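You operate a simulated robot arm through the tools that you are given. There is no shell and no other tool. Be economical: measure what you need, move in short steps, check, and stop when the job is done.

The job below is to be done with a simulated two-armed robot. You get a single attempt, and the scene is never put back.

Task
Put the black weight on the tension post, set the tension on the card and store it.
Fine: switch the unit on, turn the blue knob, press STORE once.

The check looks at the end state, three seconds after you hand in, the way a careful person would. Anything else that was tipped, shoved, dropped, spilled or broken makes it a failure.

Robot
Two 7-joint arms with three-finger grippers on one trunk, on a base that drives. Base frame: it is fixed to the floor where the robot stands at the start and does not move with it; the origin is under the middle of the robot, x ahead of it, y to its left, z up. Readings come in m, degrees, newtons and seconds.
The left shoulder is at the start at [0.03, 0.124, 1.158], the right one opposite. With the tool pointing down near the work surface each hand reaches from about 0.1 to 0.78 m from the robot's upright axis, wherever it stands, measured 20 degrees to its own side. Places, roughly: blue knob [0.6, 0.1, 0.9]; green press button [0.7, 0.7, 0.9]; post of the tension unit [0.6, 0, 0.9]; store button [0.7, 0, 0.9]; tension switch [0.7, 0, 0.9]; tension unit [0.7, 0.1, 0.9]; test block [0.6, 0.5, 0.9]; tester switch [0.7, 0.4, 0.9]; wax dial [0.7, 0.1, 0.9]. Payload 2.2 kg a hand.
The tool frame of a hand sits at the grasp point between the pads (the TCP): z along the fingers, y along the line on which they close. The tips reach 0.028 m beyond it. The gripper opens to 0.102 m. The gripper's body begins 0.071 m behind the TCP.
Orientation is that of the tool frame in the base frame, as [roll, pitch, yaw] about the fixed x, y, z axes, in that order (R = Rz(yaw) Ry(pitch) Rx(roll)). With the fingers straight down and closing along the base's y, the tool's x points along the base's -x, its y along +y and its z along -z.

Tools
- The arms move only by the tool send_rows. It takes "left_series", "right_series" or both (then of equal length, played together; a hand with none holds still); each is a list of rows, each an object (a shift or turn left out is 0, a gripper value left out holds the last) with "dr": the turn, a rotation vector about the tool's x, y, z in rad, a list of three; "linear": the shift along the tool's x, y, z in m, a list of three; "jaw": the finger opening in m, from 0 to 0.102. In form: [{"dr": [ax, ay, az], "linear": [x, y, z], "jaw": jaw}, ...]. A call has 1 to 12 rows; each row is the pose to reach, as a shift and turn from the pose commanded when the call began, along the tool's axes at that moment. A row lasts 0.2 s, in which the tool goes at most 0.05 m and 8.6 degrees; a call with a longer step from one row to the next is refused whole, and so is a gripper value outside its range. A pose out of reach is approached as far as the arm can. The call stops where the force on the tool passes 40 N (or 10 N more than at its start, if that is more) or the arm is blocked; 0.2 s more then pass. Each finger halts on what it meets, pressing with about 33 N; the grip force reading is that of the motor and also rises with nothing between the fingers. The clock runs only during rows and for 0.2 s after the last one: add rows that repeat a pose to give the fingers time. It gives the time, the measured TCP pose, the force on the tool (base axes), the opening and the grip force at its end, in the units of the frame above (readings bear some noise), with the torque about the TCP (base axes, N m) and any sound that the robot's microphone picked up.
- Cameras (640 x 400 px; columns grow to the right, rows downward): "scene" is now at [0.0389, 0.0234, 1.8661]; the picture's right is [0.32, -0.95, 0.00], its down [-0.77, -0.26, -0.59] and it looks along [0.56, 0.19, -0.81] (base axes); focal length 263 px, centre (320, 200). "left" rides on the left gripper at [0.072, 0.038, -0.086] in its tool frame; the picture's right is [-0.46, 0.89, 0.00], its down [-0.60, -0.32, -0.73] and it looks along [-0.65, -0.34, 0.68] (tool axes); focal length 256 px, centre (320, 200). "right" rides on the right gripper at [0.069, 0.044, -0.086] in its tool frame; the picture's right is [-0.53, 0.85, 0.00], its down [-0.58, -0.36, -0.73] and it looks along [-0.62, -0.39, 0.68] (tool axes); focal length 256 px, centre (320, 200). There is no depth. A picture from a camera that has moved, and an enlarged one, comes with that camera's place and axes in the base frame and with its lens.
- get_image(camera): a new picture of that camera. It takes no simulated time.
- raise_lower(by): slides the trunk up (or, below 0, down) by that many m; the arms and the scene camera ride with it, the base frame stays. It gives what a move gives, with no picture.
- steer(legs): drives the robot by 1 to 6 legs, each [ahead, left, turn to the left] in m, m and degrees, along the robot's own axes; the way and the turn of a leg run together, so that a leg with both is an arc; at most 1.5 m and 180 degrees a leg. The arms and the cameras ride along, it lands a little off, and it stops where it bumps. It gives what a move gives.
- turn_head(pan, tilt): turns the head with the scene camera to pan (to the left, within 143 degrees either way) and tilt (down, from -29 to 69), counted from straight ahead of the robot. It gives what a move gives.
- inspect(camera, box): a new picture of the part [left, top, right, bottom] of that camera's present view, enlarged. It takes no simulated time.
- sign_off(): hands the job in; it is judged then, once.

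Work in short steps. Places have to be worked out from the pictures, the camera data and where the tool is seen: move nearer, look again, correct. Check each grasp and each placing, and mend what went wrong. You have 120 turns and 88 pictures in all, those below and enlarged ones among them. Open the grippers and draw the arms clear of the work before you hand the job in, unless the task says otherwise; then end with one line.

The tools are called after "Call:" by a JSON object that holds its "api" and its "payload". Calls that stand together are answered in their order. send_rows: Moves the arms, as the interface text tells. Its arguments: {"type":"object","properties":{"left_series":{"type":"array"},"right_series":{"type":"array"}},"required":[]} The other tools are called the same way: raise_lower (by) slides the trunk up or down; steer (legs) drives the base; turn_head (pan, tilt) turns the head that bears the scene camera; get_image (camera) takes a picture; inspect (camera, box) takes an enlarged picture of a part of a camera's view; sign_off () hands the job in.

At the start:

```text
t: 0.0
left_tcp_pos: [0.5992, 0.3263, 1.2466]
left_tool_rot: [-180.0, 0.2, 180.0]
left_wrist_force: [-1.0, 1.0, -0.6]
left_ft_torque: [0.0, 0.04, 0.0]
left_grip_width: 0.102
left_grip_force: 0.1
right_tcp_pos: [0.556, -0.1232, 1.2572]
right_tool_rot: [-180.0, 0.0, 180.0]
right_wrist_force: [-0.1, 0.8, 1.0]
right_ft_torque: [-0.01, 0.0, -0.03]
right_grip_width: 0.1021
right_grip_force: 0.0
trunk travel left (down, up): [-0.4, 0.14]
robot x, y, heading: [0.0003, -0.0014, 0.1]
head pan, tilt: [18.6, 53.9]
```

scene: 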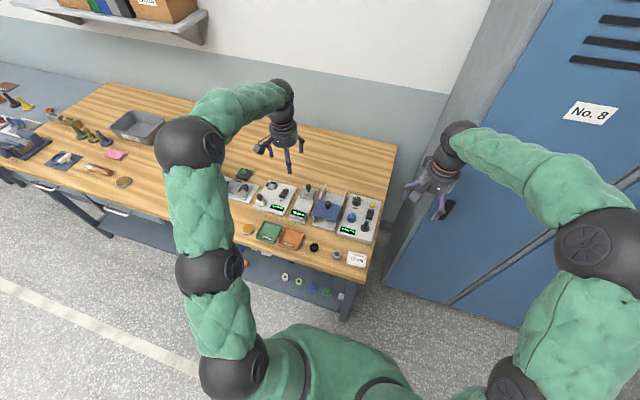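
right: 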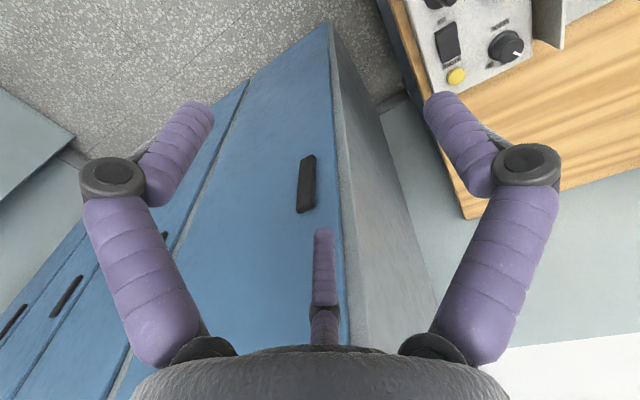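
left: 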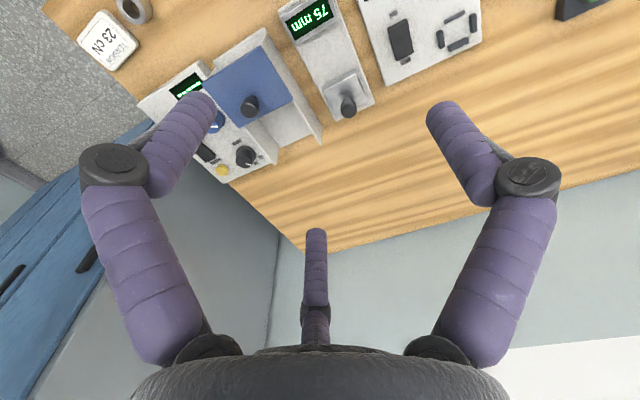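

The card seems to read 23 cN. I look closer at the unit area in the scene view.

Call:
{"api": "inspect", "payload": {"camera": "scene", "box": [230, 170, 390, 270]}}

Call:
{"api": "inspect", "payload": {"camera": "left", "box": [60, 0, 380, 200]}}

```text
4.00 times, centred on (310, 220) of scene
camera zoom: at [0.0389, 0.0234, 1.8661], right [0.32, -0.95, 0.0], down [-0.77, -0.26, -0.59], along [0.56, 0.19, -0.81], focal length 1053 px, centre (360, 120)
```

zoom: 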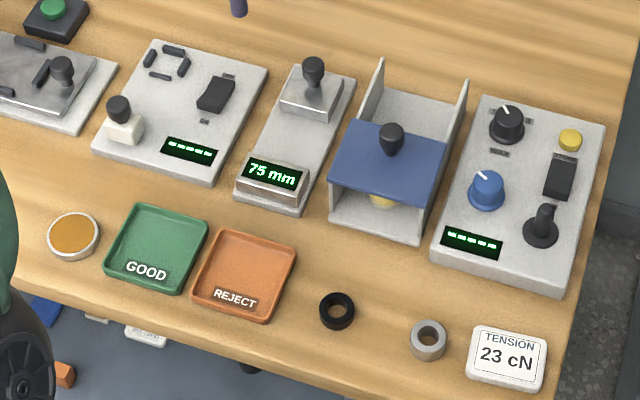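

```text
2.00 times, centred on (220, 100) of left
camera zoom: at [0.5265, 0.3629, 1.3334], right [0.46, 0.89, 0.0], down [0.6, -0.32, 0.73], along [0.65, -0.34, -0.68], focal length 512 px, centre (520, 400)
```

zoom: 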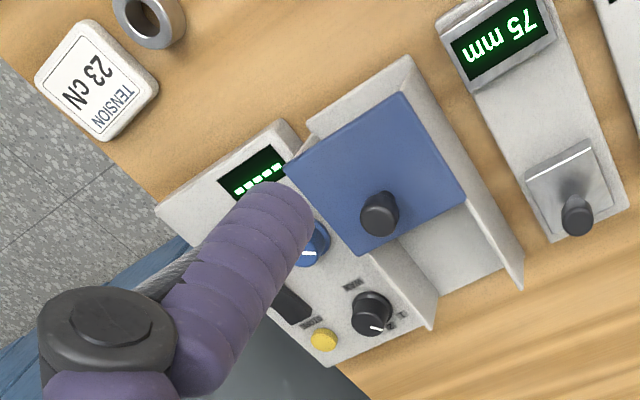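

The card says 23 cN. The black ring is near [0.485, 0.20] and the post near [0.62, 0.02]. I'll move the right hand to an intermediate spot and look from there.

Call:
{"api": "send_rows", "payload": {"right_series": [{"linear": [0.011, 0.035, 0.027]}, {"linear": [0.022, 0.069, 0.055]}, {"linear": [0.034, 0.104, 0.082]}, {"linear": [0.045, 0.138, 0.11]}, {"linear": [0.056, 0.173, 0.137]}]}}

Call:
{"api": "get_image", "payload": {"camera": "right"}}

```text
t: 1.2
left_tcp_pos: [0.5995, 0.3268, 1.2444]
left_tool_rot: [-180.0, 0.2, 179.9]
left_wrist_force: [-0.8, 0.8, -0.3]
left_ft_torque: [-0.01, 0.03, 0.01]
left_grip_width: 0.1022
left_grip_force: 0.0
right_tcp_pos: [0.4989, 0.0487, 1.1188]
right_tool_rot: [180.0, 0.1, 180.0]
right_wrist_force: [0.5, 0.9, 0.5]
right_ft_torque: [-0.01, 0.0, 0.02]
right_grip_width: 0.1022
right_grip_force: 0.1
trunk travel left (down, up): [-0.4, 0.14]
robot x, y, heading: [0.0006, 0.0016, 0.3]
head pan, tilt: [18.6, 53.9]
```

```text
82 pictures are left
camera right: at [0.431, 0.0929, 1.205], right [0.53, 0.85, 0.0], down [0.58, -0.36, 0.73], along [0.62, -0.39, -0.68], focal length 256 px, centre (320, 200)
```

right: 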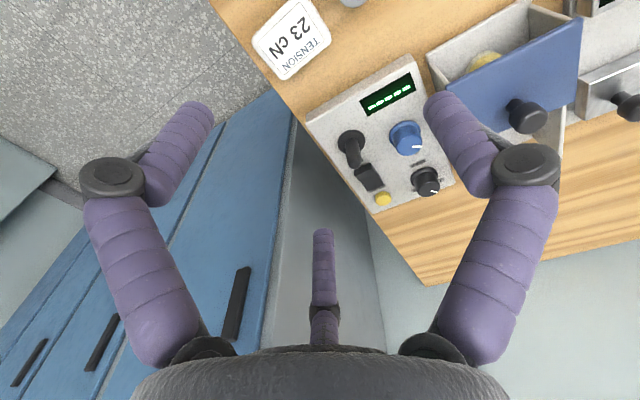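

The unit is in view now; I enlarge it for exact positions and switch markings.

Call:
{"api": "inspect", "payload": {"camera": "right", "box": [300, 60, 460, 220]}}

Call:
{"api": "inspect", "payload": {"camera": "scene", "box": [305, 190, 385, 250]}}

```text
2.50 times, centred on (380, 140) of right
camera zoom: at [0.431, 0.0929, 1.205], right [0.53, 0.85, 0.0], down [0.58, -0.36, 0.73], along [0.62, -0.39, -0.68], focal length 640 px, centre (170, 350)
```

zoom: 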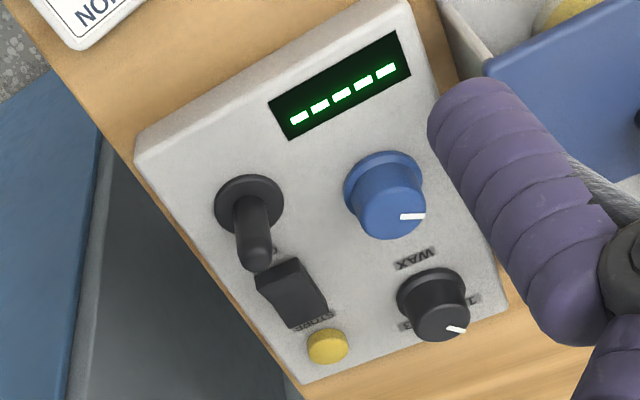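

```text
6.67 times, centred on (345, 220) of scene
camera zoom: at [0.0389, 0.0251, 1.8661], right [0.32, -0.95, 0.0], down [-0.77, -0.26, -0.59], along [0.56, 0.19, -0.81], focal length 1754 px, centre (153, 67)
```

zoom: 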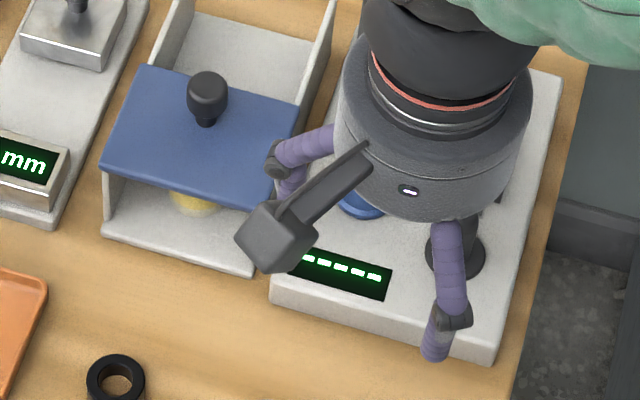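

Post base is about [0.626, 0.022, 0.905], top about 0.955. Now I move the right hand above the black ring and the left hand out of the way.

Call:
{"api": "send_rows", "payload": {"left_series": [{"linear": [0, 0.045, 0]}, {"linear": [0, 0.09, 0]}, {"linear": [0, 0.135, 0]}, {"linear": [0, 0.18, 0]}, {"linear": [0, 0.18, 0]}], "right_series": [{"linear": [0, 0, 0]}, {"linear": [0.003, 0.038, 0.025]}, {"linear": [0.007, 0.076, 0.05]}, {"linear": [0.01, 0.114, 0.075]}, {"linear": [0.013, 0.151, 0.099]}]}}

Call:
{"api": "get_image", "payload": {"camera": "right"}}

Call:
{"api": "get_image", "payload": {"camera": "scene"}}

```text
t: 2.4
left_tcp_pos: [0.6004, 0.5051, 1.2452]
left_tool_rot: [-180.0, 0.1, 179.9]
left_wrist_force: [-0.1, 0.2, -0.1]
left_ft_torque: [-0.03, 0.06, 0.02]
left_grip_width: 0.1018
left_grip_force: 0.0
right_tcp_pos: [0.4876, 0.2001, 1.0232]
right_tool_rot: [179.9, -0.1, 180.0]
right_wrist_force: [0.3, 0.9, 0.1]
right_ft_torque: [0.01, 0.03, -0.01]
right_grip_width: 0.1017
right_grip_force: 0.1
trunk travel left (down, up): [-0.4, 0.14]
robot x, y, heading: [0.001, 0.0041, -0.2]
head pan, tilt: [18.6, 53.9]
```

```text
79 pictures are left
camera right: at [0.4205, 0.2435, 1.1095], right [0.53, 0.84, 0.0], down [0.58, -0.37, 0.73], along [0.62, -0.39, -0.68], focal length 256 px, centre (320, 200)
```

right: 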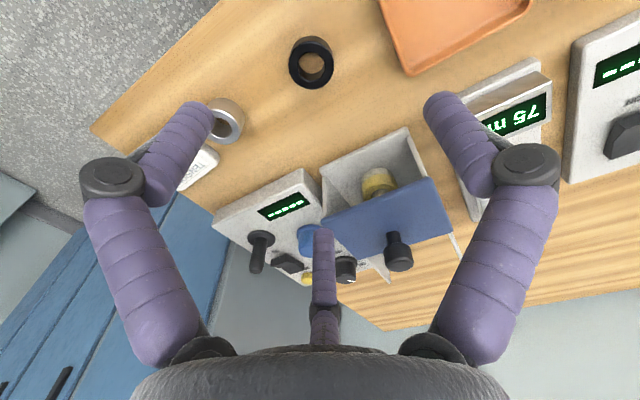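

```text
78 pictures are left
camera scene: at [0.0394, 0.0241, 1.8661], right [0.32, -0.95, 0.0], down [-0.77, -0.26, -0.59], along [0.56, 0.19, -0.81], focal length 263 px, centre (320, 200)
```

scene: 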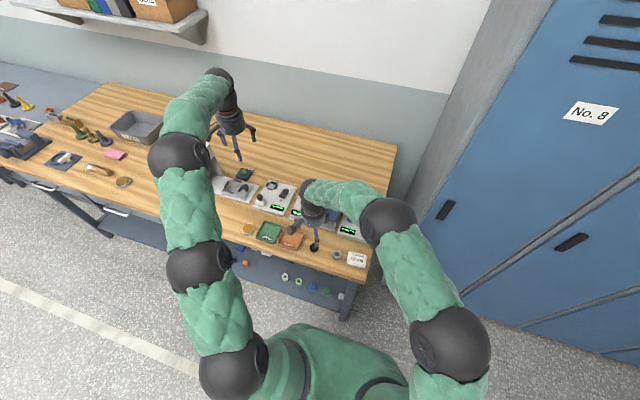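

Ring is in view. There's a third prong visible in the hand camera; I check the hand geometry and ring in enlarged pictures.

Call:
{"api": "inspect", "payload": {"camera": "scene", "box": [275, 175, 375, 265]}}

Call:
{"api": "inspect", "payload": {"camera": "scene", "box": [200, 70, 280, 170]}}

Call:
{"api": "inspect", "payload": {"camera": "right", "box": [200, 20, 360, 120]}}

```text
4.44 times, centred on (325, 220) of scene
camera zoom: at [0.0394, 0.0241, 1.8661], right [0.32, -0.95, 0.0], down [-0.77, -0.26, -0.59], along [0.56, 0.19, -0.81], focal length 1170 px, centre (298, 111)
```

zoom: 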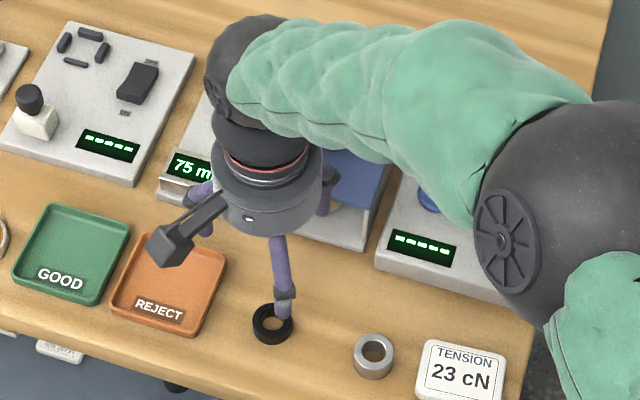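

```text
4.00 times, centred on (240, 120) of scene
camera zoom: at [0.0394, 0.0241, 1.8661], right [0.32, -0.95, 0.0], down [-0.77, -0.26, -0.59], along [0.56, 0.19, -0.81], focal length 1053 px, centre (640, 520)
```

zoom: 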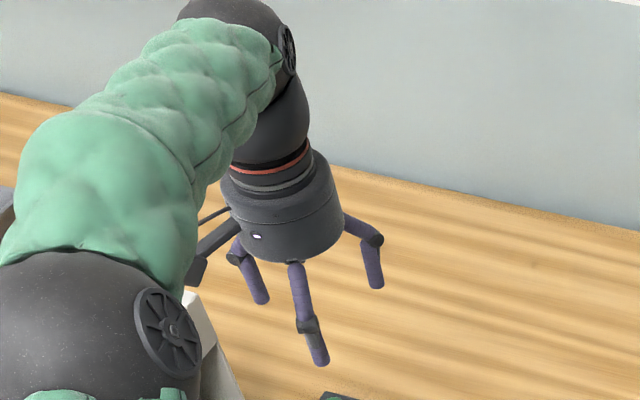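

```text
4.00 times, centred on (280, 70) of right
camera zoom: at [0.4205, 0.2435, 1.1095], right [0.53, 0.84, 0.0], down [0.58, -0.37, 0.73], along [0.62, -0.39, -0.68], focal length 1024 px, centre (480, 720)
```

zoom: 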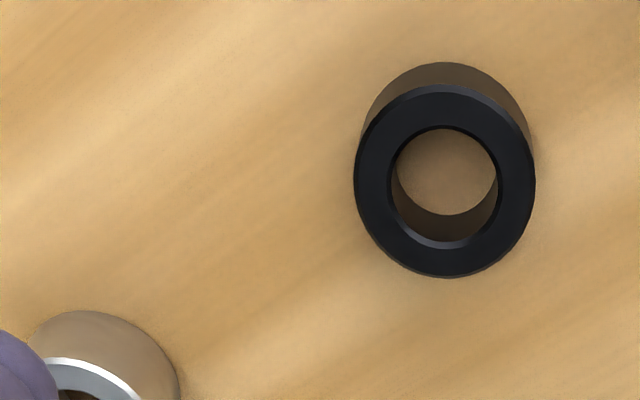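

The hand has three visible fingers spaced around the TCP. The ring centre is near [0.481, 0.198], top 0.89, about 36 mm OD with a 21 mm hole. I narrow the fingers a bit, descend partway and check centring.

Call:
{"api": "send_rows", "payload": {"right_series": [{"linear": [0.0065, -0.002, 0.03], "jaw": 0.08}, {"linear": [0.0065, -0.002, 0.065], "jaw": 0.08}, {"linear": [0.0065, -0.002, 0.065]}]}}

Call:
{"api": "get_image", "payload": {"camera": "right"}}

Call:
{"api": "inspect", "payload": {"camera": "scene", "box": [275, 195, 375, 265]}}

```text
t: 3.2
left_tcp_pos: [0.5998, 0.5053, 1.2453]
left_tool_rot: [180.0, 0.1, 180.0]
left_wrist_force: [0.0, 0.3, -0.4]
left_ft_torque: [0.01, -0.03, -0.05]
left_grip_width: 0.1022
left_grip_force: 0.0
right_tcp_pos: [0.4843, 0.198, 0.9563]
right_tool_rot: [180.0, 0.0, 180.0]
right_wrist_force: [-0.3, 0.4, 0.2]
right_ft_torque: [0.02, 0.02, -0.01]
right_grip_width: 0.0796
right_grip_force: 0.1
trunk travel left (down, up): [-0.4, 0.14]
robot x, y, heading: [-0.0006, 0.0006, -0.2]
head pan, tilt: [18.6, 53.9]
```

```text
74 pictures are left
camera right: at [0.4149, 0.2418, 1.0433], right [0.53, 0.85, 0.0], down [0.58, -0.37, 0.73], along [0.62, -0.39, -0.68], focal length 256 px, centre (320, 200)
```

right: 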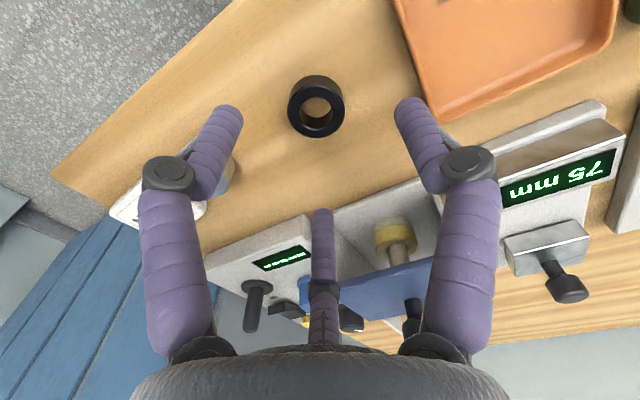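

```text
5.71 times, centred on (325, 230) of scene
camera zoom: at [0.0381, 0.0234, 1.8662], right [0.32, -0.95, 0.0], down [-0.77, -0.26, -0.59], along [0.56, 0.19, -0.81], focal length 1504 px, centre (291, 29)
```

zoom: 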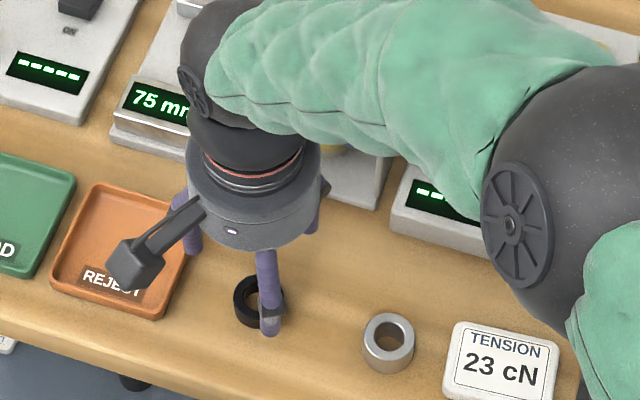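

Ring centre relative to the TCP is about (-0.005, +0.001). I narrow to 0.062 to stay clear of the tray, correct, and descend.

Call:
{"api": "send_rows", "payload": {"right_series": [{"linear": [0.005, 0.001, 0.0], "jaw": 0.062}, {"linear": [0.005, 0.001, 0.02], "jaw": 0.062}, {"linear": [0.005, 0.001, 0.035]}, {"linear": [0.005, 0.001, 0.046]}, {"linear": [0.005, 0.001, 0.046]}]}}

Call:
{"api": "get_image", "payload": {"camera": "right"}}

```text
t: 4.4
left_tcp_pos: [0.5998, 0.5053, 1.2453]
left_tool_rot: [-179.9, 0.1, -180.0]
left_wrist_force: [-0.9, -0.4, 0.1]
left_ft_torque: [-0.02, -0.01, -0.01]
left_grip_width: 0.102
left_grip_force: 0.1
right_tcp_pos: [0.4761, 0.1985, 0.9099]
right_tool_rot: [180.0, 0.0, 180.0]
right_wrist_force: [0.1, -0.2, -0.6]
right_ft_torque: [0.02, -0.02, 0.0]
right_grip_width: 0.0621
right_grip_force: 0.1
trunk travel left (down, up): [-0.4, 0.14]
robot x, y, heading: [-0.0021, -0.0009, 0.2]
head pan, tilt: [18.6, 53.9]
```

```text
72 pictures are left
camera right: at [0.4081, 0.2432, 0.9969], right [0.53, 0.85, 0.0], down [0.58, -0.36, 0.73], along [0.62, -0.39, -0.68], focal length 256 px, centre (320, 200)
```

right: 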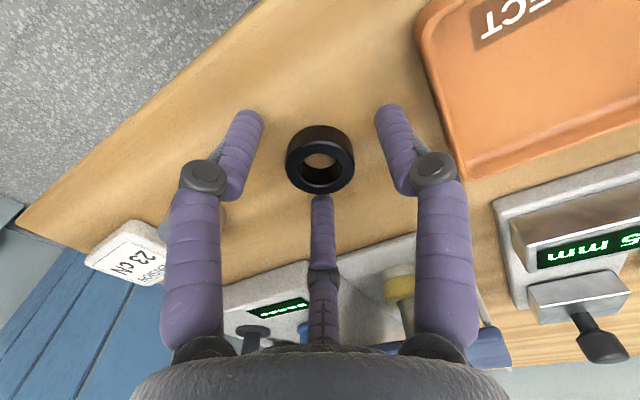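

Ring is about 4 mm ahead of the TCP. I correct, lower 3 mm, and close.

Call:
{"api": "send_rows", "payload": {"right_series": [{"linear": [-0.004, -0.001, 0.003]}, {"linear": [-0.004, -0.001, 0.003], "jaw": 0.02}, {"linear": [-0.004, -0.001, 0.003]}, {"linear": [-0.004, -0.001, 0.003]}, {"linear": [-0.004, -0.001, 0.003]}]}}

Call:
{"api": "get_image", "payload": {"camera": "right"}}

```text
t: 5.6
left_tcp_pos: [0.5988, 0.5048, 1.2457]
left_tool_rot: [180.0, 0.2, 180.0]
left_wrist_force: [0.4, -0.3, -0.8]
left_ft_torque: [0.0, -0.02, -0.02]
left_grip_width: 0.102
left_grip_force: 0.1
right_tcp_pos: [0.4791, 0.1984, 0.907]
right_tool_rot: [179.9, 0.0, 180.0]
right_wrist_force: [1.5, 1.0, 2.8]
right_ft_torque: [0.03, 0.02, 0.01]
right_grip_width: 0.0348
right_grip_force: 33.3
trunk travel left (down, up): [-0.4, 0.14]
robot x, y, heading: [-0.0006, 0.0044, -0.0]
head pan, tilt: [18.6, 53.9]
```

```text
71 pictures are left
camera right: at [0.4115, 0.2419, 0.9942], right [0.53, 0.85, 0.0], down [0.58, -0.36, 0.73], along [0.62, -0.39, -0.68], focal length 256 px, centre (320, 200)
```

right: 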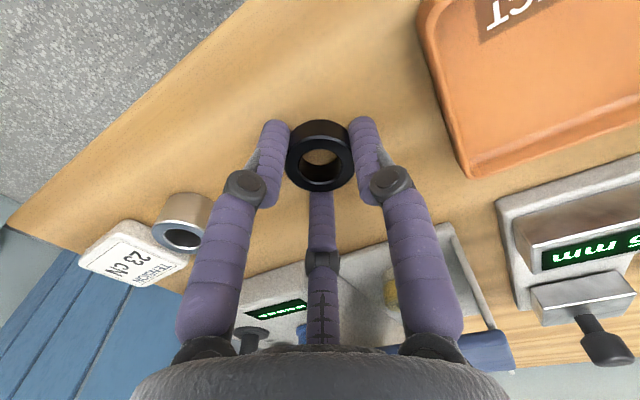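

Grip holds at 34.8 mm width. I lift and move towards the post, stopping short for a look.

Call:
{"api": "send_rows", "payload": {"right_series": [{"linear": [0, 0, -0.03]}, {"linear": [0, 0, -0.075]}, {"linear": [0, 0, -0.12]}, {"linear": [0, 0, -0.145]}, {"linear": [0, -0.045, -0.145]}, {"linear": [0, -0.09, -0.145]}, {"linear": [-0.02, -0.13, -0.145]}, {"linear": [-0.06, -0.155, -0.145]}, {"linear": [-0.1, -0.176, -0.145]}, {"linear": [-0.1, -0.176, -0.145]}]}}

Call:
{"api": "get_image", "payload": {"camera": "right"}}

Call:
{"api": "get_image", "payload": {"camera": "left"}}

Call:
{"api": "inspect", "payload": {"camera": "scene", "box": [290, 160, 390, 270]}}

```text
t: 7.8
left_tcp_pos: [0.5991, 0.5045, 1.2461]
left_tool_rot: [-180.0, 0.2, 180.0]
left_wrist_force: [-0.7, -0.6, 0.1]
left_ft_torque: [-0.01, -0.02, 0.0]
left_grip_width: 0.102
left_grip_force: 0.1
right_tcp_pos: [0.5814, 0.023, 1.0491]
right_tool_rot: [-180.0, -0.1, 180.0]
right_wrist_force: [0.3, -0.1, -0.9]
right_ft_torque: [0.03, -0.02, -0.03]
right_grip_width: 0.0349
right_grip_force: 32.4
trunk travel left (down, up): [-0.4, 0.14]
robot x, y, heading: [0.0014, -0.0008, -0.2]
head pan, tilt: [18.6, 53.9]
```

```text
70 pictures are left
camera right: at [0.5134, 0.0671, 1.1361], right [0.53, 0.85, 0.0], down [0.58, -0.36, 0.73], along [0.62, -0.39, -0.68], focal length 256 px, centre (320, 200)
```

right: 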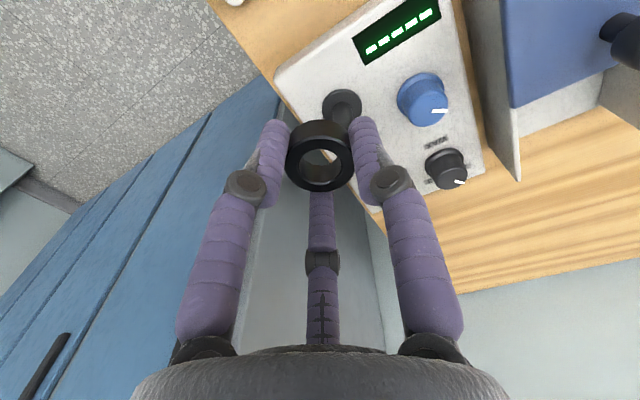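

```text
69 pictures are left
camera left: at [0.5263, 0.542, 1.3326], right [0.46, 0.89, 0.0], down [0.6, -0.32, 0.73], along [0.65, -0.34, -0.68], focal length 256 px, centre (320, 200)
```

left: 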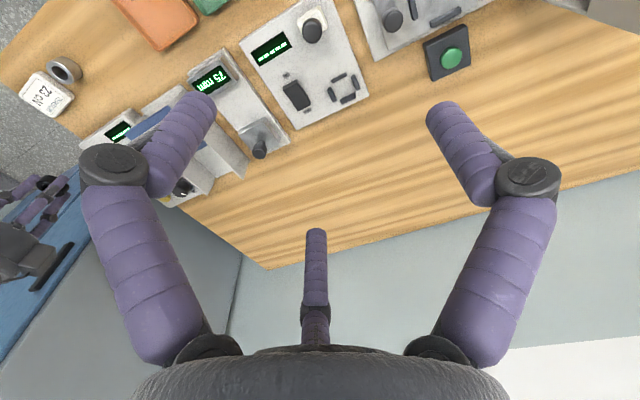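

```text
3.64 times, centred on (340, 215) of scene
camera zoom: at [0.0379, 0.0239, 1.8662], right [0.32, -0.95, 0.0], down [-0.77, -0.26, -0.59], along [0.56, 0.19, -0.81], focal length 957 px, centre (247, 146)
```

zoom: 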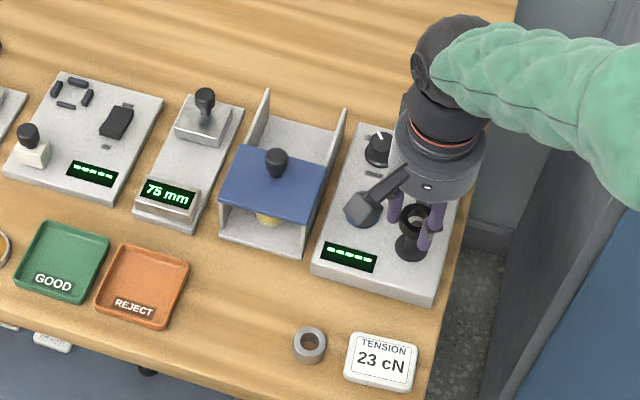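

The ring stays centred at the TCP. I enlarge the post area for a precise offset.

Call:
{"api": "inspect", "payload": {"camera": "right", "box": [270, 70, 390, 200]}}

Call:
{"api": "inspect", "payload": {"camera": "scene", "box": [365, 200, 425, 240]}}

```text
3.08 times, centred on (330, 135) of right
camera zoom: at [0.5134, 0.0671, 1.1361], right [0.53, 0.85, 0.0], down [0.58, -0.36, 0.73], along [0.62, -0.39, -0.68], focal length 788 px, centre (289, 400)
```

zoom: 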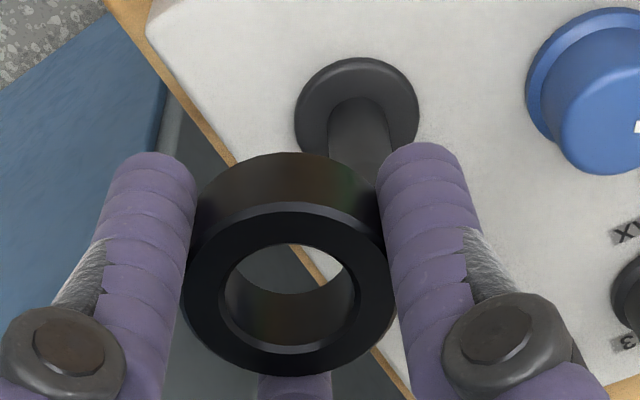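

```text
10.00 times, centred on (395, 220) of scene
camera zoom: at [0.0379, 0.0239, 1.8662], right [0.32, -0.95, 0.0], down [-0.77, -0.26, -0.59], along [0.56, 0.19, -0.81], focal length 2632 px, centre (-430, 0)
```

zoom: 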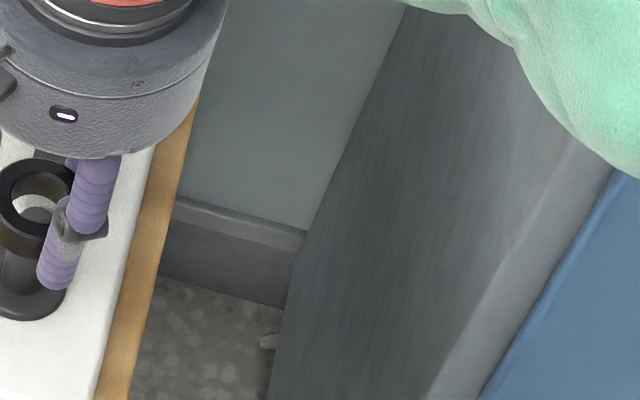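

Post base centre comes out at [0.625, 0.0215] again. I move the ring above the post and lower it to just above the post top.

Call:
{"api": "send_rows", "payload": {"right_series": [{"linear": [-0.022, -0.001, 0]}, {"linear": [-0.0435, -0.002, 0]}, {"linear": [-0.0435, -0.002, 0.02]}, {"linear": [-0.0435, -0.002, 0.04]}, {"linear": [-0.0435, -0.002, 0.04]}]}}

Call:
{"api": "inspect", "payload": {"camera": "right", "box": [250, 80, 390, 200]}}

Call:
{"api": "inspect", "payload": {"camera": "scene", "box": [340, 180, 400, 240]}}

```text
t: 9.0
left_tcp_pos: [0.5992, 0.5047, 1.2465]
left_tool_rot: [-179.9, 0.2, 179.9]
left_wrist_force: [0.3, 0.1, -0.4]
left_ft_torque: [-0.02, 0.03, 0.0]
left_grip_width: 0.1022
left_grip_force: 0.0
right_tcp_pos: [0.6227, 0.0207, 1.0112]
right_tool_rot: [179.9, 0.0, -180.0]
right_wrist_force: [-0.1, -0.2, -0.7]
right_ft_torque: [-0.04, 0.0, -0.01]
right_grip_width: 0.035
right_grip_force: 33.5
trunk travel left (down, up): [-0.4, 0.14]
robot x, y, heading: [0.0045, 0.002, -0.0]
head pan, tilt: [18.6, 53.9]
```

```text
3.33 times, centred on (320, 140) of right
camera zoom: at [0.5556, 0.0641, 1.0974], right [0.53, 0.85, 0.0], down [0.58, -0.36, 0.73], along [0.62, -0.39, -0.68], focal length 853 px, centre (320, 400)
```

zoom: 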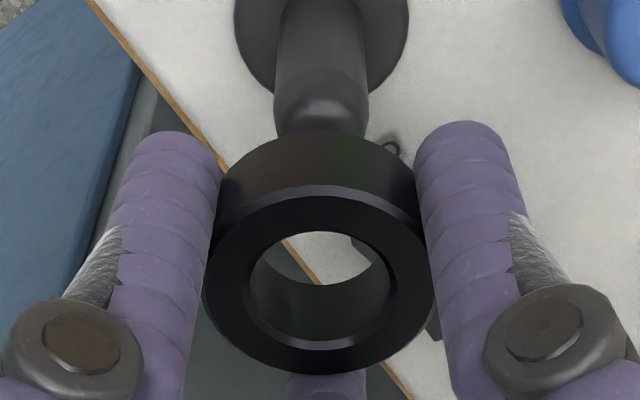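

```text
6.67 times, centred on (370, 210) of scene
camera zoom: at [0.0386, 0.0234, 1.8662], right [0.32, -0.95, 0.0], down [-0.77, -0.26, -0.59], along [0.56, 0.19, -0.81], focal length 1754 px, centre (-13, 133)
```

zoom: 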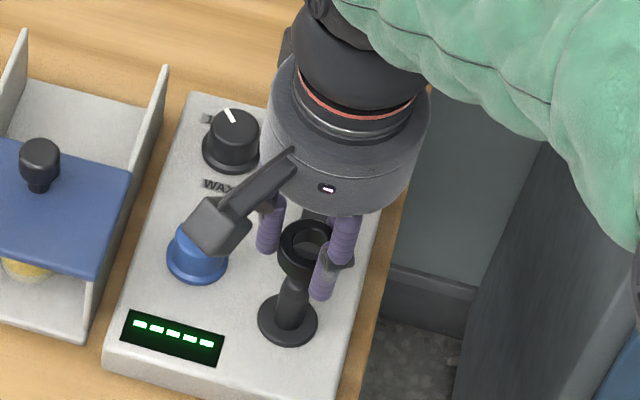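

Alignment looks within about 2 mm. I take tighter enlargements to refine the forward offset.

Call:
{"api": "inspect", "payload": {"camera": "scene", "box": [355, 208, 385, 238]}}

Call:
{"api": "inspect", "payload": {"camera": "right", "box": [260, 60, 380, 180]}}

```text
13.33 times, centred on (370, 223) of scene
camera zoom: at [0.0386, 0.0234, 1.8662], right [0.32, -0.95, 0.0], down [-0.77, -0.26, -0.59], along [0.56, 0.19, -0.81], focal length 3509 px, centre (-347, -107)
```

zoom: 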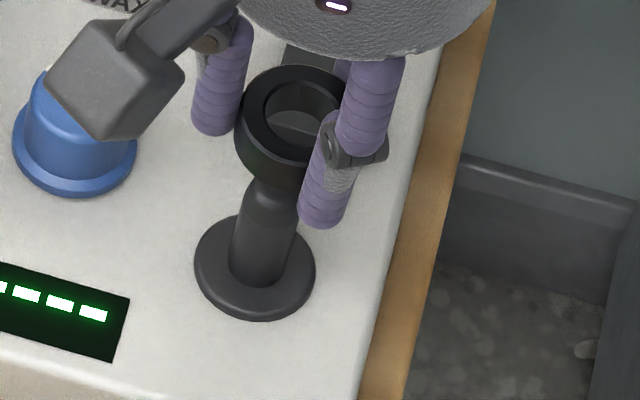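

```text
3.33 times, centred on (320, 120) of right
camera zoom: at [0.5556, 0.0641, 1.0974], right [0.53, 0.85, 0.0], down [0.58, -0.36, 0.73], along [0.62, -0.39, -0.68], focal length 853 px, centre (320, 467)
```

zoom: 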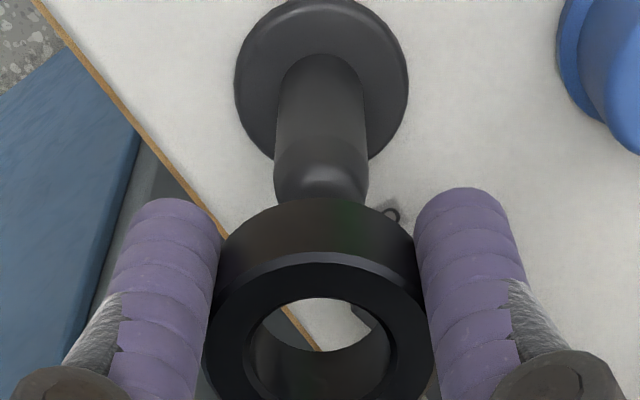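

Estimates agree to within clearance (hole 21 mm, post 17 mm with a rounded tip). I lower in small steps watching the force.

Call:
{"api": "send_rows", "payload": {"right_series": [{"linear": [0, 0, 0.008]}, {"linear": [0, 0, 0.016]}, {"linear": [0, 0, 0.02]}, {"linear": [0, 0, 0.022]}]}}

Call:
{"api": "inspect", "payload": {"camera": "right", "box": [260, 80, 380, 200]}}

Call:
{"api": "inspect", "payload": {"camera": "scene", "box": [355, 208, 385, 238]}}

```text
t: 10.0
left_tcp_pos: [0.5998, 0.5058, 1.2456]
left_tool_rot: [180.0, 0.1, 180.0]
left_wrist_force: [0.2, 0.3, 0.0]
left_ft_torque: [-0.03, -0.02, -0.01]
left_grip_width: 0.1019
left_grip_force: 0.0
right_tcp_pos: [0.6228, 0.0192, 0.9898]
right_tool_rot: [180.0, 0.0, 180.0]
right_wrist_force: [-0.2, -0.1, -1.5]
right_ft_torque: [-0.01, -0.01, 0.03]
right_grip_width: 0.0349
right_grip_force: 33.0
trunk travel left (down, up): [-0.4, 0.14]
robot x, y, heading: [0.0008, -0.0009, -0.1]
head pan, tilt: [18.6, 53.9]
```

```text
3.33 times, centred on (320, 140) of right
camera zoom: at [0.5549, 0.0644, 1.0766], right [0.53, 0.85, 0.0], down [0.58, -0.36, 0.73], along [0.62, -0.39, -0.68], focal length 853 px, centre (320, 400)
```

zoom: 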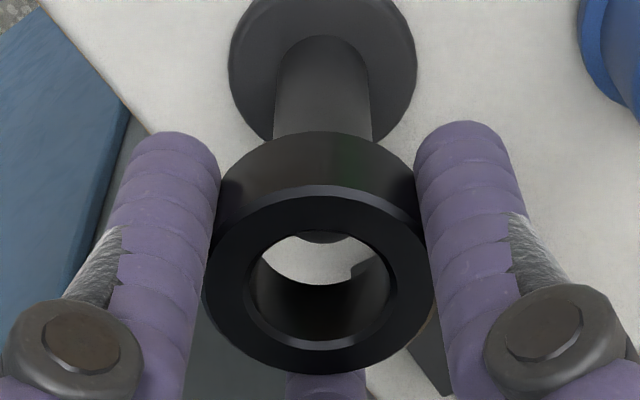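

```text
13.33 times, centred on (370, 223) of scene
camera zoom: at [0.039, 0.0236, 1.8661], right [0.32, -0.95, 0.0], down [-0.77, -0.26, -0.59], along [0.56, 0.19, -0.81], focal length 3509 px, centre (-347, -107)
```

zoom: 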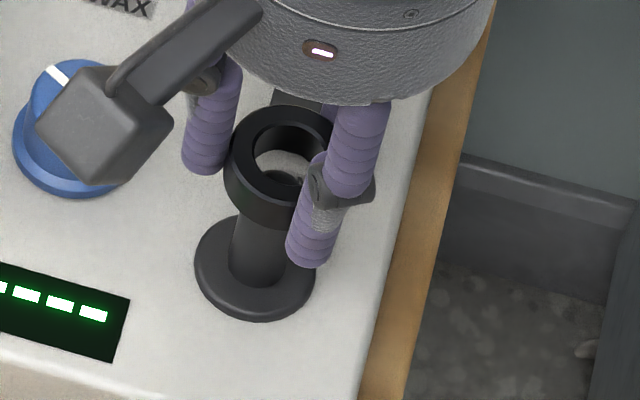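

Dome is visible through the hole in both views. No contact yet; continue lowering gently.

Call:
{"api": "send_rows", "payload": {"right_series": [{"linear": [0, 0.0005, 0.002]}, {"linear": [0, 0.0005, 0.004]}, {"linear": [0, 0.0005, 0.006]}, {"linear": [0, 0.0005, 0.008]}]}}

Call:
{"api": "inspect", "payload": {"camera": "right", "box": [260, 80, 380, 200]}}

Call:
{"api": "inspect", "payload": {"camera": "scene", "box": [355, 208, 385, 238]}}

```text
t: 11.0
left_tcp_pos: [0.5989, 0.5057, 1.2461]
left_tool_rot: [180.0, 0.2, -179.9]
left_wrist_force: [-0.5, -0.3, -0.3]
left_ft_torque: [-0.02, 0.03, 0.0]
left_grip_width: 0.1021
left_grip_force: 0.0
right_tcp_pos: [0.6237, 0.0204, 0.982]
right_tool_rot: [-180.0, -0.1, 179.9]
right_wrist_force: [0.6, -0.9, -1.2]
right_ft_torque: [0.0, 0.02, 0.0]
right_grip_width: 0.0351
right_grip_force: 32.7
trunk travel left (down, up): [-0.4, 0.14]
robot x, y, heading: [-0.0023, -0.0009, 0.0]
head pan, tilt: [18.6, 53.9]
```

```text
3.33 times, centred on (320, 140) of right
camera zoom: at [0.5554, 0.0649, 1.0691], right [0.53, 0.85, 0.0], down [0.58, -0.36, 0.73], along [0.62, -0.39, -0.68], focal length 853 px, centre (320, 400)
```

zoom: 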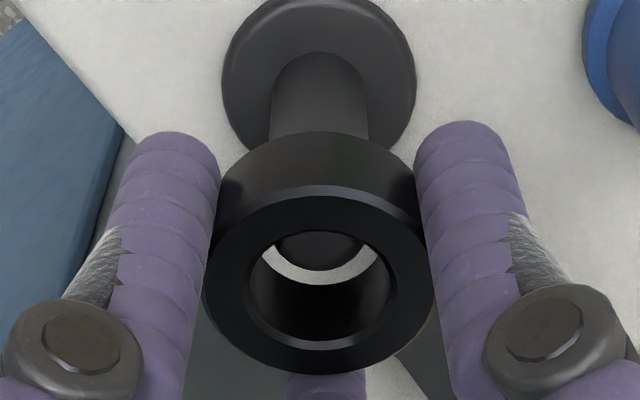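

```text
13.33 times, centred on (370, 223) of scene
camera zoom: at [0.0391, 0.0236, 1.8661], right [0.32, -0.95, 0.0], down [-0.77, -0.26, -0.59], along [0.56, 0.19, -0.81], focal length 3509 px, centre (-347, -107)
```

zoom: 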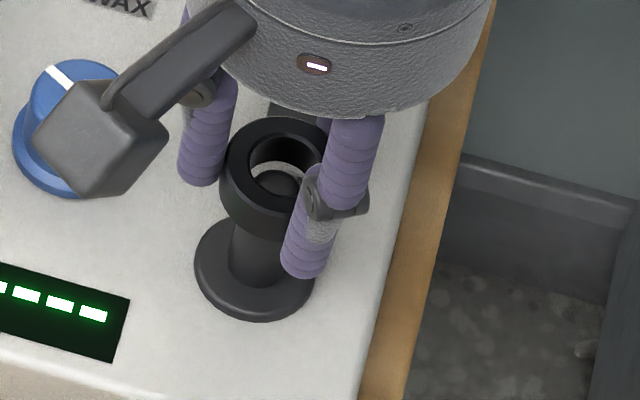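

Gaps look good in both views with no force. Continue down 8 mm.

Call:
{"api": "send_rows", "payload": {"right_series": [{"linear": [0, 0, 0.002]}, {"linear": [0, 0, 0.004]}, {"linear": [0, 0, 0.006]}, {"linear": [0, 0, 0.008]}]}}

Call:
{"api": "inspect", "payload": {"camera": "right", "box": [260, 80, 380, 200]}}

Call:
{"api": "inspect", "payload": {"camera": "scene", "box": [355, 208, 385, 238]}}

```text
t: 12.0
left_tcp_pos: [0.6012, 0.5043, 1.2445]
left_tool_rot: [-179.9, 0.2, -180.0]
left_wrist_force: [0.6, 0.7, 0.0]
left_ft_torque: [-0.01, -0.01, 0.01]
left_grip_width: 0.1019
left_grip_force: 0.0
right_tcp_pos: [0.6241, 0.0209, 0.976]
right_tool_rot: [-179.9, 0.0, -180.0]
right_wrist_force: [0.7, 0.0, -0.7]
right_ft_torque: [-0.01, 0.03, 0.0]
right_grip_width: 0.0349
right_grip_force: 32.9
trunk travel left (down, up): [-0.4, 0.14]
robot x, y, heading: [-0.0007, -0.0021, 0.1]
head pan, tilt: [18.6, 53.9]
```

```text
3.33 times, centred on (320, 140) of right
camera zoom: at [0.5555, 0.0652, 1.0615], right [0.53, 0.85, 0.0], down [0.58, -0.36, 0.73], along [0.62, -0.39, -0.68], focal length 853 px, centre (320, 400)
```

zoom: 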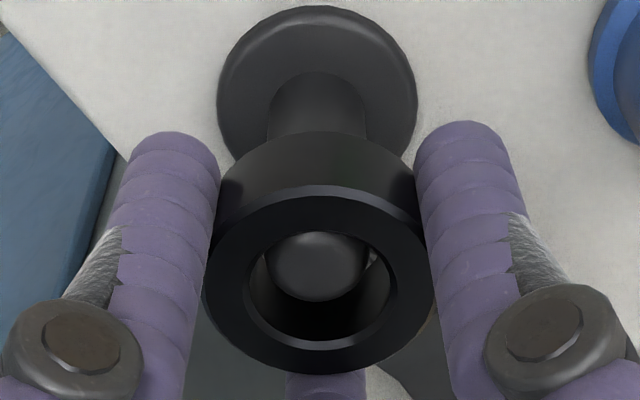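

```text
13.33 times, centred on (370, 223) of scene
camera zoom: at [0.039, 0.0236, 1.8661], right [0.32, -0.95, 0.0], down [-0.77, -0.26, -0.59], along [0.56, 0.19, -0.81], focal length 3509 px, centre (-347, -107)
```

zoom: 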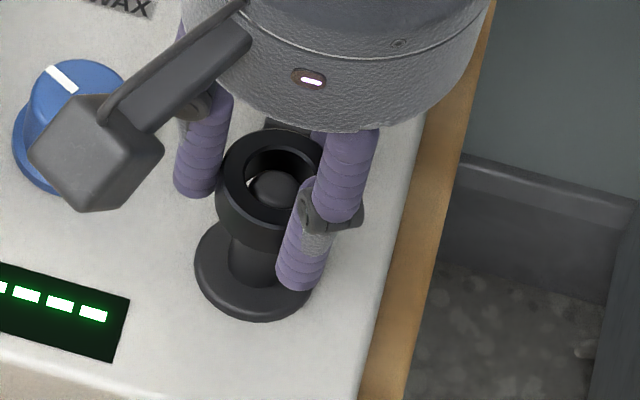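

The post is inside the ring. Continue lowering toward the disc.

Call:
{"api": "send_rows", "payload": {"right_series": [{"linear": [0, 0, 0.004]}, {"linear": [0, 0, 0.008]}, {"linear": [0, 0, 0.012]}, {"linear": [0, 0, 0.016]}, {"linear": [0, 0, 0.02]}, {"linear": [0, 0, 0.024]}, {"linear": [0, 0, 0.027]}]}}

Call:
{"api": "get_image", "payload": {"camera": "right"}}

Call:
{"api": "inspect", "payload": {"camera": "scene", "box": [345, 198, 385, 238]}}

```text
t: 13.6
left_tcp_pos: [0.5995, 0.5043, 1.2459]
left_tool_rot: [-180.0, 0.3, -180.0]
left_wrist_force: [-1.1, 1.0, -0.2]
left_ft_torque: [0.01, -0.02, 0.01]
left_grip_width: 0.102
left_grip_force: 0.0
right_tcp_pos: [0.6232, 0.0203, 0.9472]
right_tool_rot: [180.0, -0.1, -179.9]
right_wrist_force: [-0.2, 0.3, -0.8]
right_ft_torque: [0.01, -0.02, 0.02]
right_grip_width: 0.0348
right_grip_force: 32.7
trunk travel left (down, up): [-0.4, 0.14]
robot x, y, heading: [0.0008, 0.0008, -0.0]
head pan, tilt: [18.6, 53.9]
```

```text
55 pictures are left
camera right: at [0.5551, 0.065, 1.0339], right [0.53, 0.85, 0.0], down [0.58, -0.36, 0.73], along [0.62, -0.39, -0.68], focal length 256 px, centre (320, 200)
```

right: 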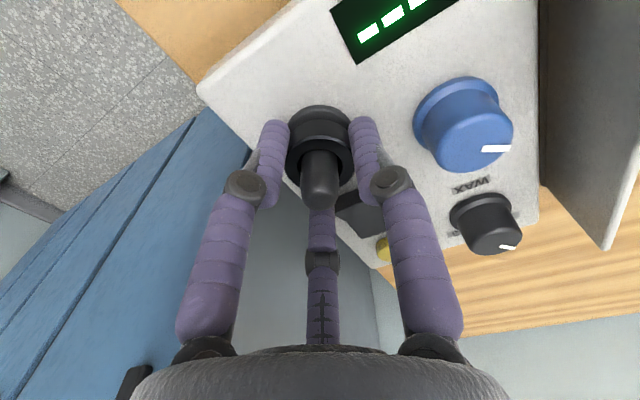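

```text
10.00 times, centred on (365, 218) of scene
camera zoom: at [0.0391, 0.0235, 1.8661], right [0.32, -0.95, 0.0], down [-0.77, -0.26, -0.59], along [0.56, 0.19, -0.81], focal length 2632 px, centre (-130, 20)
```

zoom: 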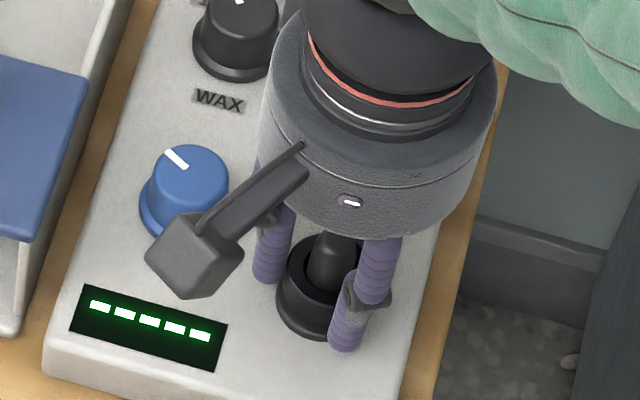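

Nearly on the disc. Lower in 2 mm steps until contact.

Call:
{"api": "send_rows", "payload": {"right_series": [{"linear": [0, 0, 0.002]}, {"linear": [0, 0, 0.004]}, {"linear": [0, 0, 0.006]}, {"linear": [0, 0, 0.008]}]}}

Call:
{"api": "inspect", "payload": {"camera": "scene", "box": [345, 198, 385, 238]}}

```text
t: 14.6
left_tcp_pos: [0.598, 0.5054, 1.2457]
left_tool_rot: [179.9, 0.3, -180.0]
left_wrist_force: [-0.4, 0.3, -0.2]
left_ft_torque: [0.01, 0.01, 0.0]
left_grip_width: 0.1021
left_grip_force: 0.1
right_tcp_pos: [0.6238, 0.0215, 0.942]
right_tool_rot: [-180.0, 0.2, 180.0]
right_wrist_force: [-6.6, -1.2, 17.3]
right_ft_torque: [-0.02, 0.42, 0.05]
right_grip_width: 0.0351
right_grip_force: 33.3
trunk travel left (down, up): [-0.4, 0.14]
robot x, y, heading: [0.002, 0.0038, 0.1]
head pan, tilt: [18.6, 53.9]
```

```text
10.00 times, centred on (365, 218) of scene
camera zoom: at [0.0362, 0.0232, 1.8664], right [0.32, -0.95, 0.0], down [-0.77, -0.26, -0.59], along [0.56, 0.19, -0.81], focal length 2632 px, centre (-130, 20)
```

zoom: 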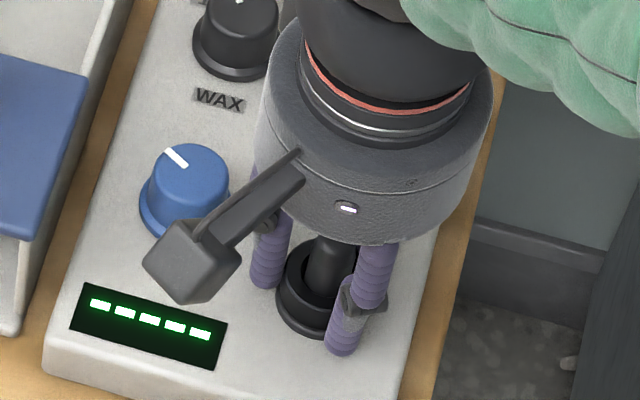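

Contact with the disc (17 N). I ease up 2 mm, open modestly, and lift straight up.

Call:
{"api": "send_rows", "payload": {"right_series": [{"linear": [0, 0, -0.002]}, {"linear": [0, 0, -0.002], "jaw": 0.056}, {"linear": [0, 0, -0.002]}, {"linear": [0, 0, -0.01]}, {"linear": [0, 0, -0.04]}, {"linear": [0, 0, -0.08]}, {"linear": [0, 0, -0.12]}, {"linear": [0, 0, -0.12]}]}}

Call:
{"api": "get_image", "payload": {"camera": "right"}}

Call:
{"api": "inspect", "payload": {"camera": "scene", "box": [330, 180, 400, 250]}}

```text
t: 16.4
left_tcp_pos: [0.5996, 0.5048, 1.2459]
left_tool_rot: [-179.9, 0.2, -180.0]
left_wrist_force: [-0.2, -0.3, 0.1]
left_ft_torque: [0.0, 0.0, -0.02]
left_grip_width: 0.1019
left_grip_force: 0.1
right_tcp_pos: [0.6244, 0.0217, 1.0584]
right_tool_rot: [-179.9, -0.1, -179.9]
right_wrist_force: [-0.5, 0.1, -0.2]
right_ft_torque: [-0.02, -0.01, -0.01]
right_grip_width: 0.0559
right_grip_force: 0.0
trunk travel left (down, up): [-0.4, 0.14]
robot x, y, heading: [-0.0007, -0.0006, -0.1]
head pan, tilt: [18.6, 53.9]
```

```text
52 pictures are left
camera right: at [0.5559, 0.0656, 1.1457], right [0.53, 0.85, 0.0], down [0.58, -0.36, 0.73], along [0.62, -0.39, -0.68], focal length 256 px, centre (320, 200)
```

right: 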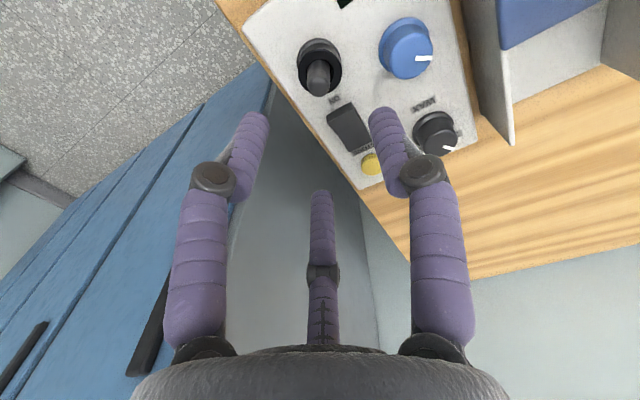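

```text
5.71 times, centred on (365, 215) of scene
camera zoom: at [0.0397, 0.0237, 1.8661], right [0.32, -0.95, 0.0], down [-0.77, -0.26, -0.59], along [0.56, 0.19, -0.81], focal length 1504 px, centre (63, 114)
```

zoom: 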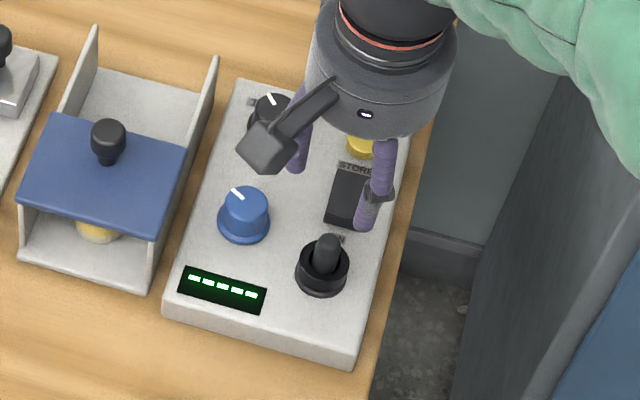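

The weight sits on the post. Now look at the switch markings.

Call:
{"api": "inspect", "payload": {"camera": "right", "box": [290, 60, 410, 190]}}

```text
3.08 times, centred on (350, 125) of right
camera zoom: at [0.5559, 0.0656, 1.1457], right [0.53, 0.85, 0.0], down [0.58, -0.36, 0.73], along [0.62, -0.39, -0.68], focal length 788 px, centre (228, 431)
```

zoom: 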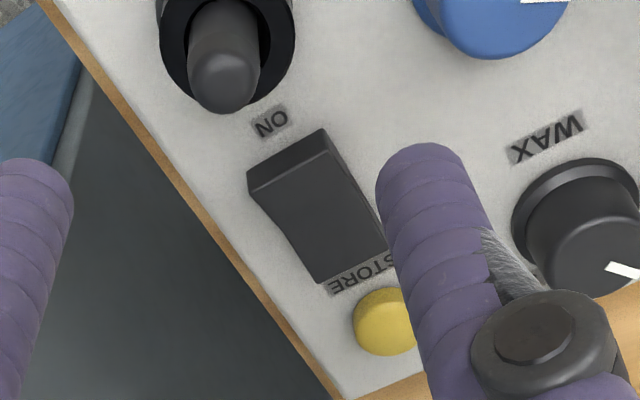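

ON is the end toward the post and it stands raised. I close the fingers and move over that half, staying high, then check.

Call:
{"api": "send_rows", "payload": {"right_series": [{"linear": [-0.025, -0.003, 0], "jaw": 0.0}, {"linear": [-0.052, -0.006, 0]}, {"linear": [-0.052, -0.006, 0.03]}, {"linear": [-0.052, -0.006, 0.06]}, {"linear": [-0.052, -0.006, 0.06]}]}}

Call:
{"api": "inspect", "payload": {"camera": "right", "box": [220, 60, 420, 260]}}

Call:
{"api": "inspect", "payload": {"camera": "scene", "box": [340, 180, 390, 230]}}

```text
t: 17.6
left_tcp_pos: [0.5979, 0.5045, 1.2448]
left_tool_rot: [180.0, 0.2, -180.0]
left_wrist_force: [0.8, 0.1, 0.0]
left_ft_torque: [0.01, -0.03, 0.01]
left_grip_width: 0.1017
left_grip_force: 0.0
right_tcp_pos: [0.6762, 0.0161, 0.9989]
right_tool_rot: [-180.0, 0.0, -180.0]
right_wrist_force: [0.6, -0.1, -0.6]
right_ft_torque: [-0.01, -0.04, 0.02]
right_grip_width: 0.0022
right_grip_force: 30.9
trunk travel left (down, up): [-0.4, 0.14]
robot x, y, heading: [0.0005, 0.0008, 0.0]
head pan, tilt: [18.6, 53.9]
```

```text
2.00 times, centred on (320, 160) of right
camera zoom: at [0.6082, 0.0597, 1.0856], right [0.53, 0.85, 0.0], down [0.58, -0.36, 0.73], along [0.62, -0.39, -0.68], focal length 512 px, centre (320, 280)
```

zoom: 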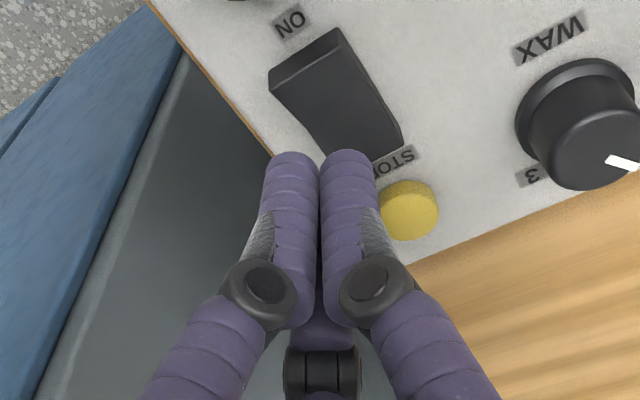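

```text
8.00 times, centred on (365, 205) of scene
camera zoom: at [0.0379, 0.0235, 1.8662], right [0.32, -0.95, 0.0], down [-0.77, -0.26, -0.59], along [0.56, 0.19, -0.81], focal length 2105 px, centre (-40, 160)
```

zoom: 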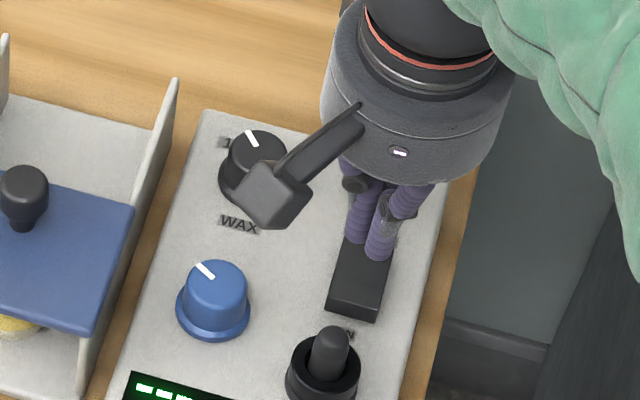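

Rocker spans x 0.671–0.715, y≈0.0145. I descend onto its raised ON half and press gently.

Call:
{"api": "send_rows", "payload": {"right_series": [{"linear": [0, -0.0015, 0.025]}, {"linear": [0, -0.0015, 0.047]}, {"linear": [0, -0.0015, 0.05]}, {"linear": [0, -0.0015, 0.053]}, {"linear": [0, -0.0015, 0.056]}]}}

Call:
{"api": "inspect", "payload": {"camera": "scene", "box": [340, 190, 390, 240]}}

```text
t: 18.8
left_tcp_pos: [0.5961, 0.5045, 1.2468]
left_tool_rot: [180.0, 0.3, 180.0]
left_wrist_force: [-0.3, 0.2, 0.7]
left_ft_torque: [0.06, 0.02, -0.01]
left_grip_width: 0.1019
left_grip_force: 0.0
right_tcp_pos: [0.6762, 0.0131, 0.9494]
right_tool_rot: [179.9, 0.6, 179.9]
right_wrist_force: [-4.7, 0.3, 27.6]
right_ft_torque: [-0.15, -0.16, 0.31]
right_grip_width: 0.0062
right_grip_force: 31.6
trunk travel left (down, up): [-0.4, 0.14]
robot x, y, heading: [-0.0005, -0.001, -0.0]
head pan, tilt: [18.6, 53.9]
```

```text
8.00 times, centred on (365, 215) of scene
camera zoom: at [0.0349, 0.0236, 1.8665], right [0.32, -0.95, 0.0], down [-0.76, -0.26, -0.59], along [0.56, 0.19, -0.81], focal length 2105 px, centre (-40, 80)
```

zoom: 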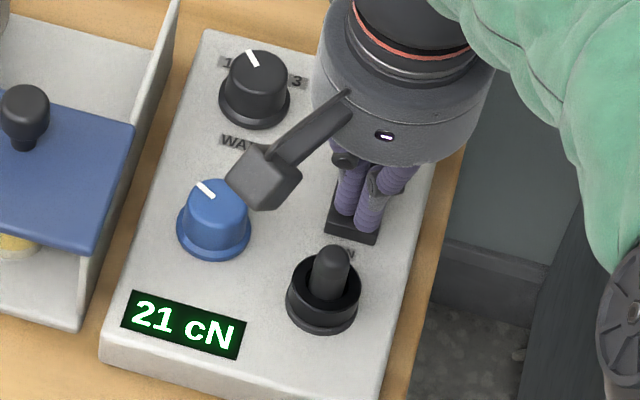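

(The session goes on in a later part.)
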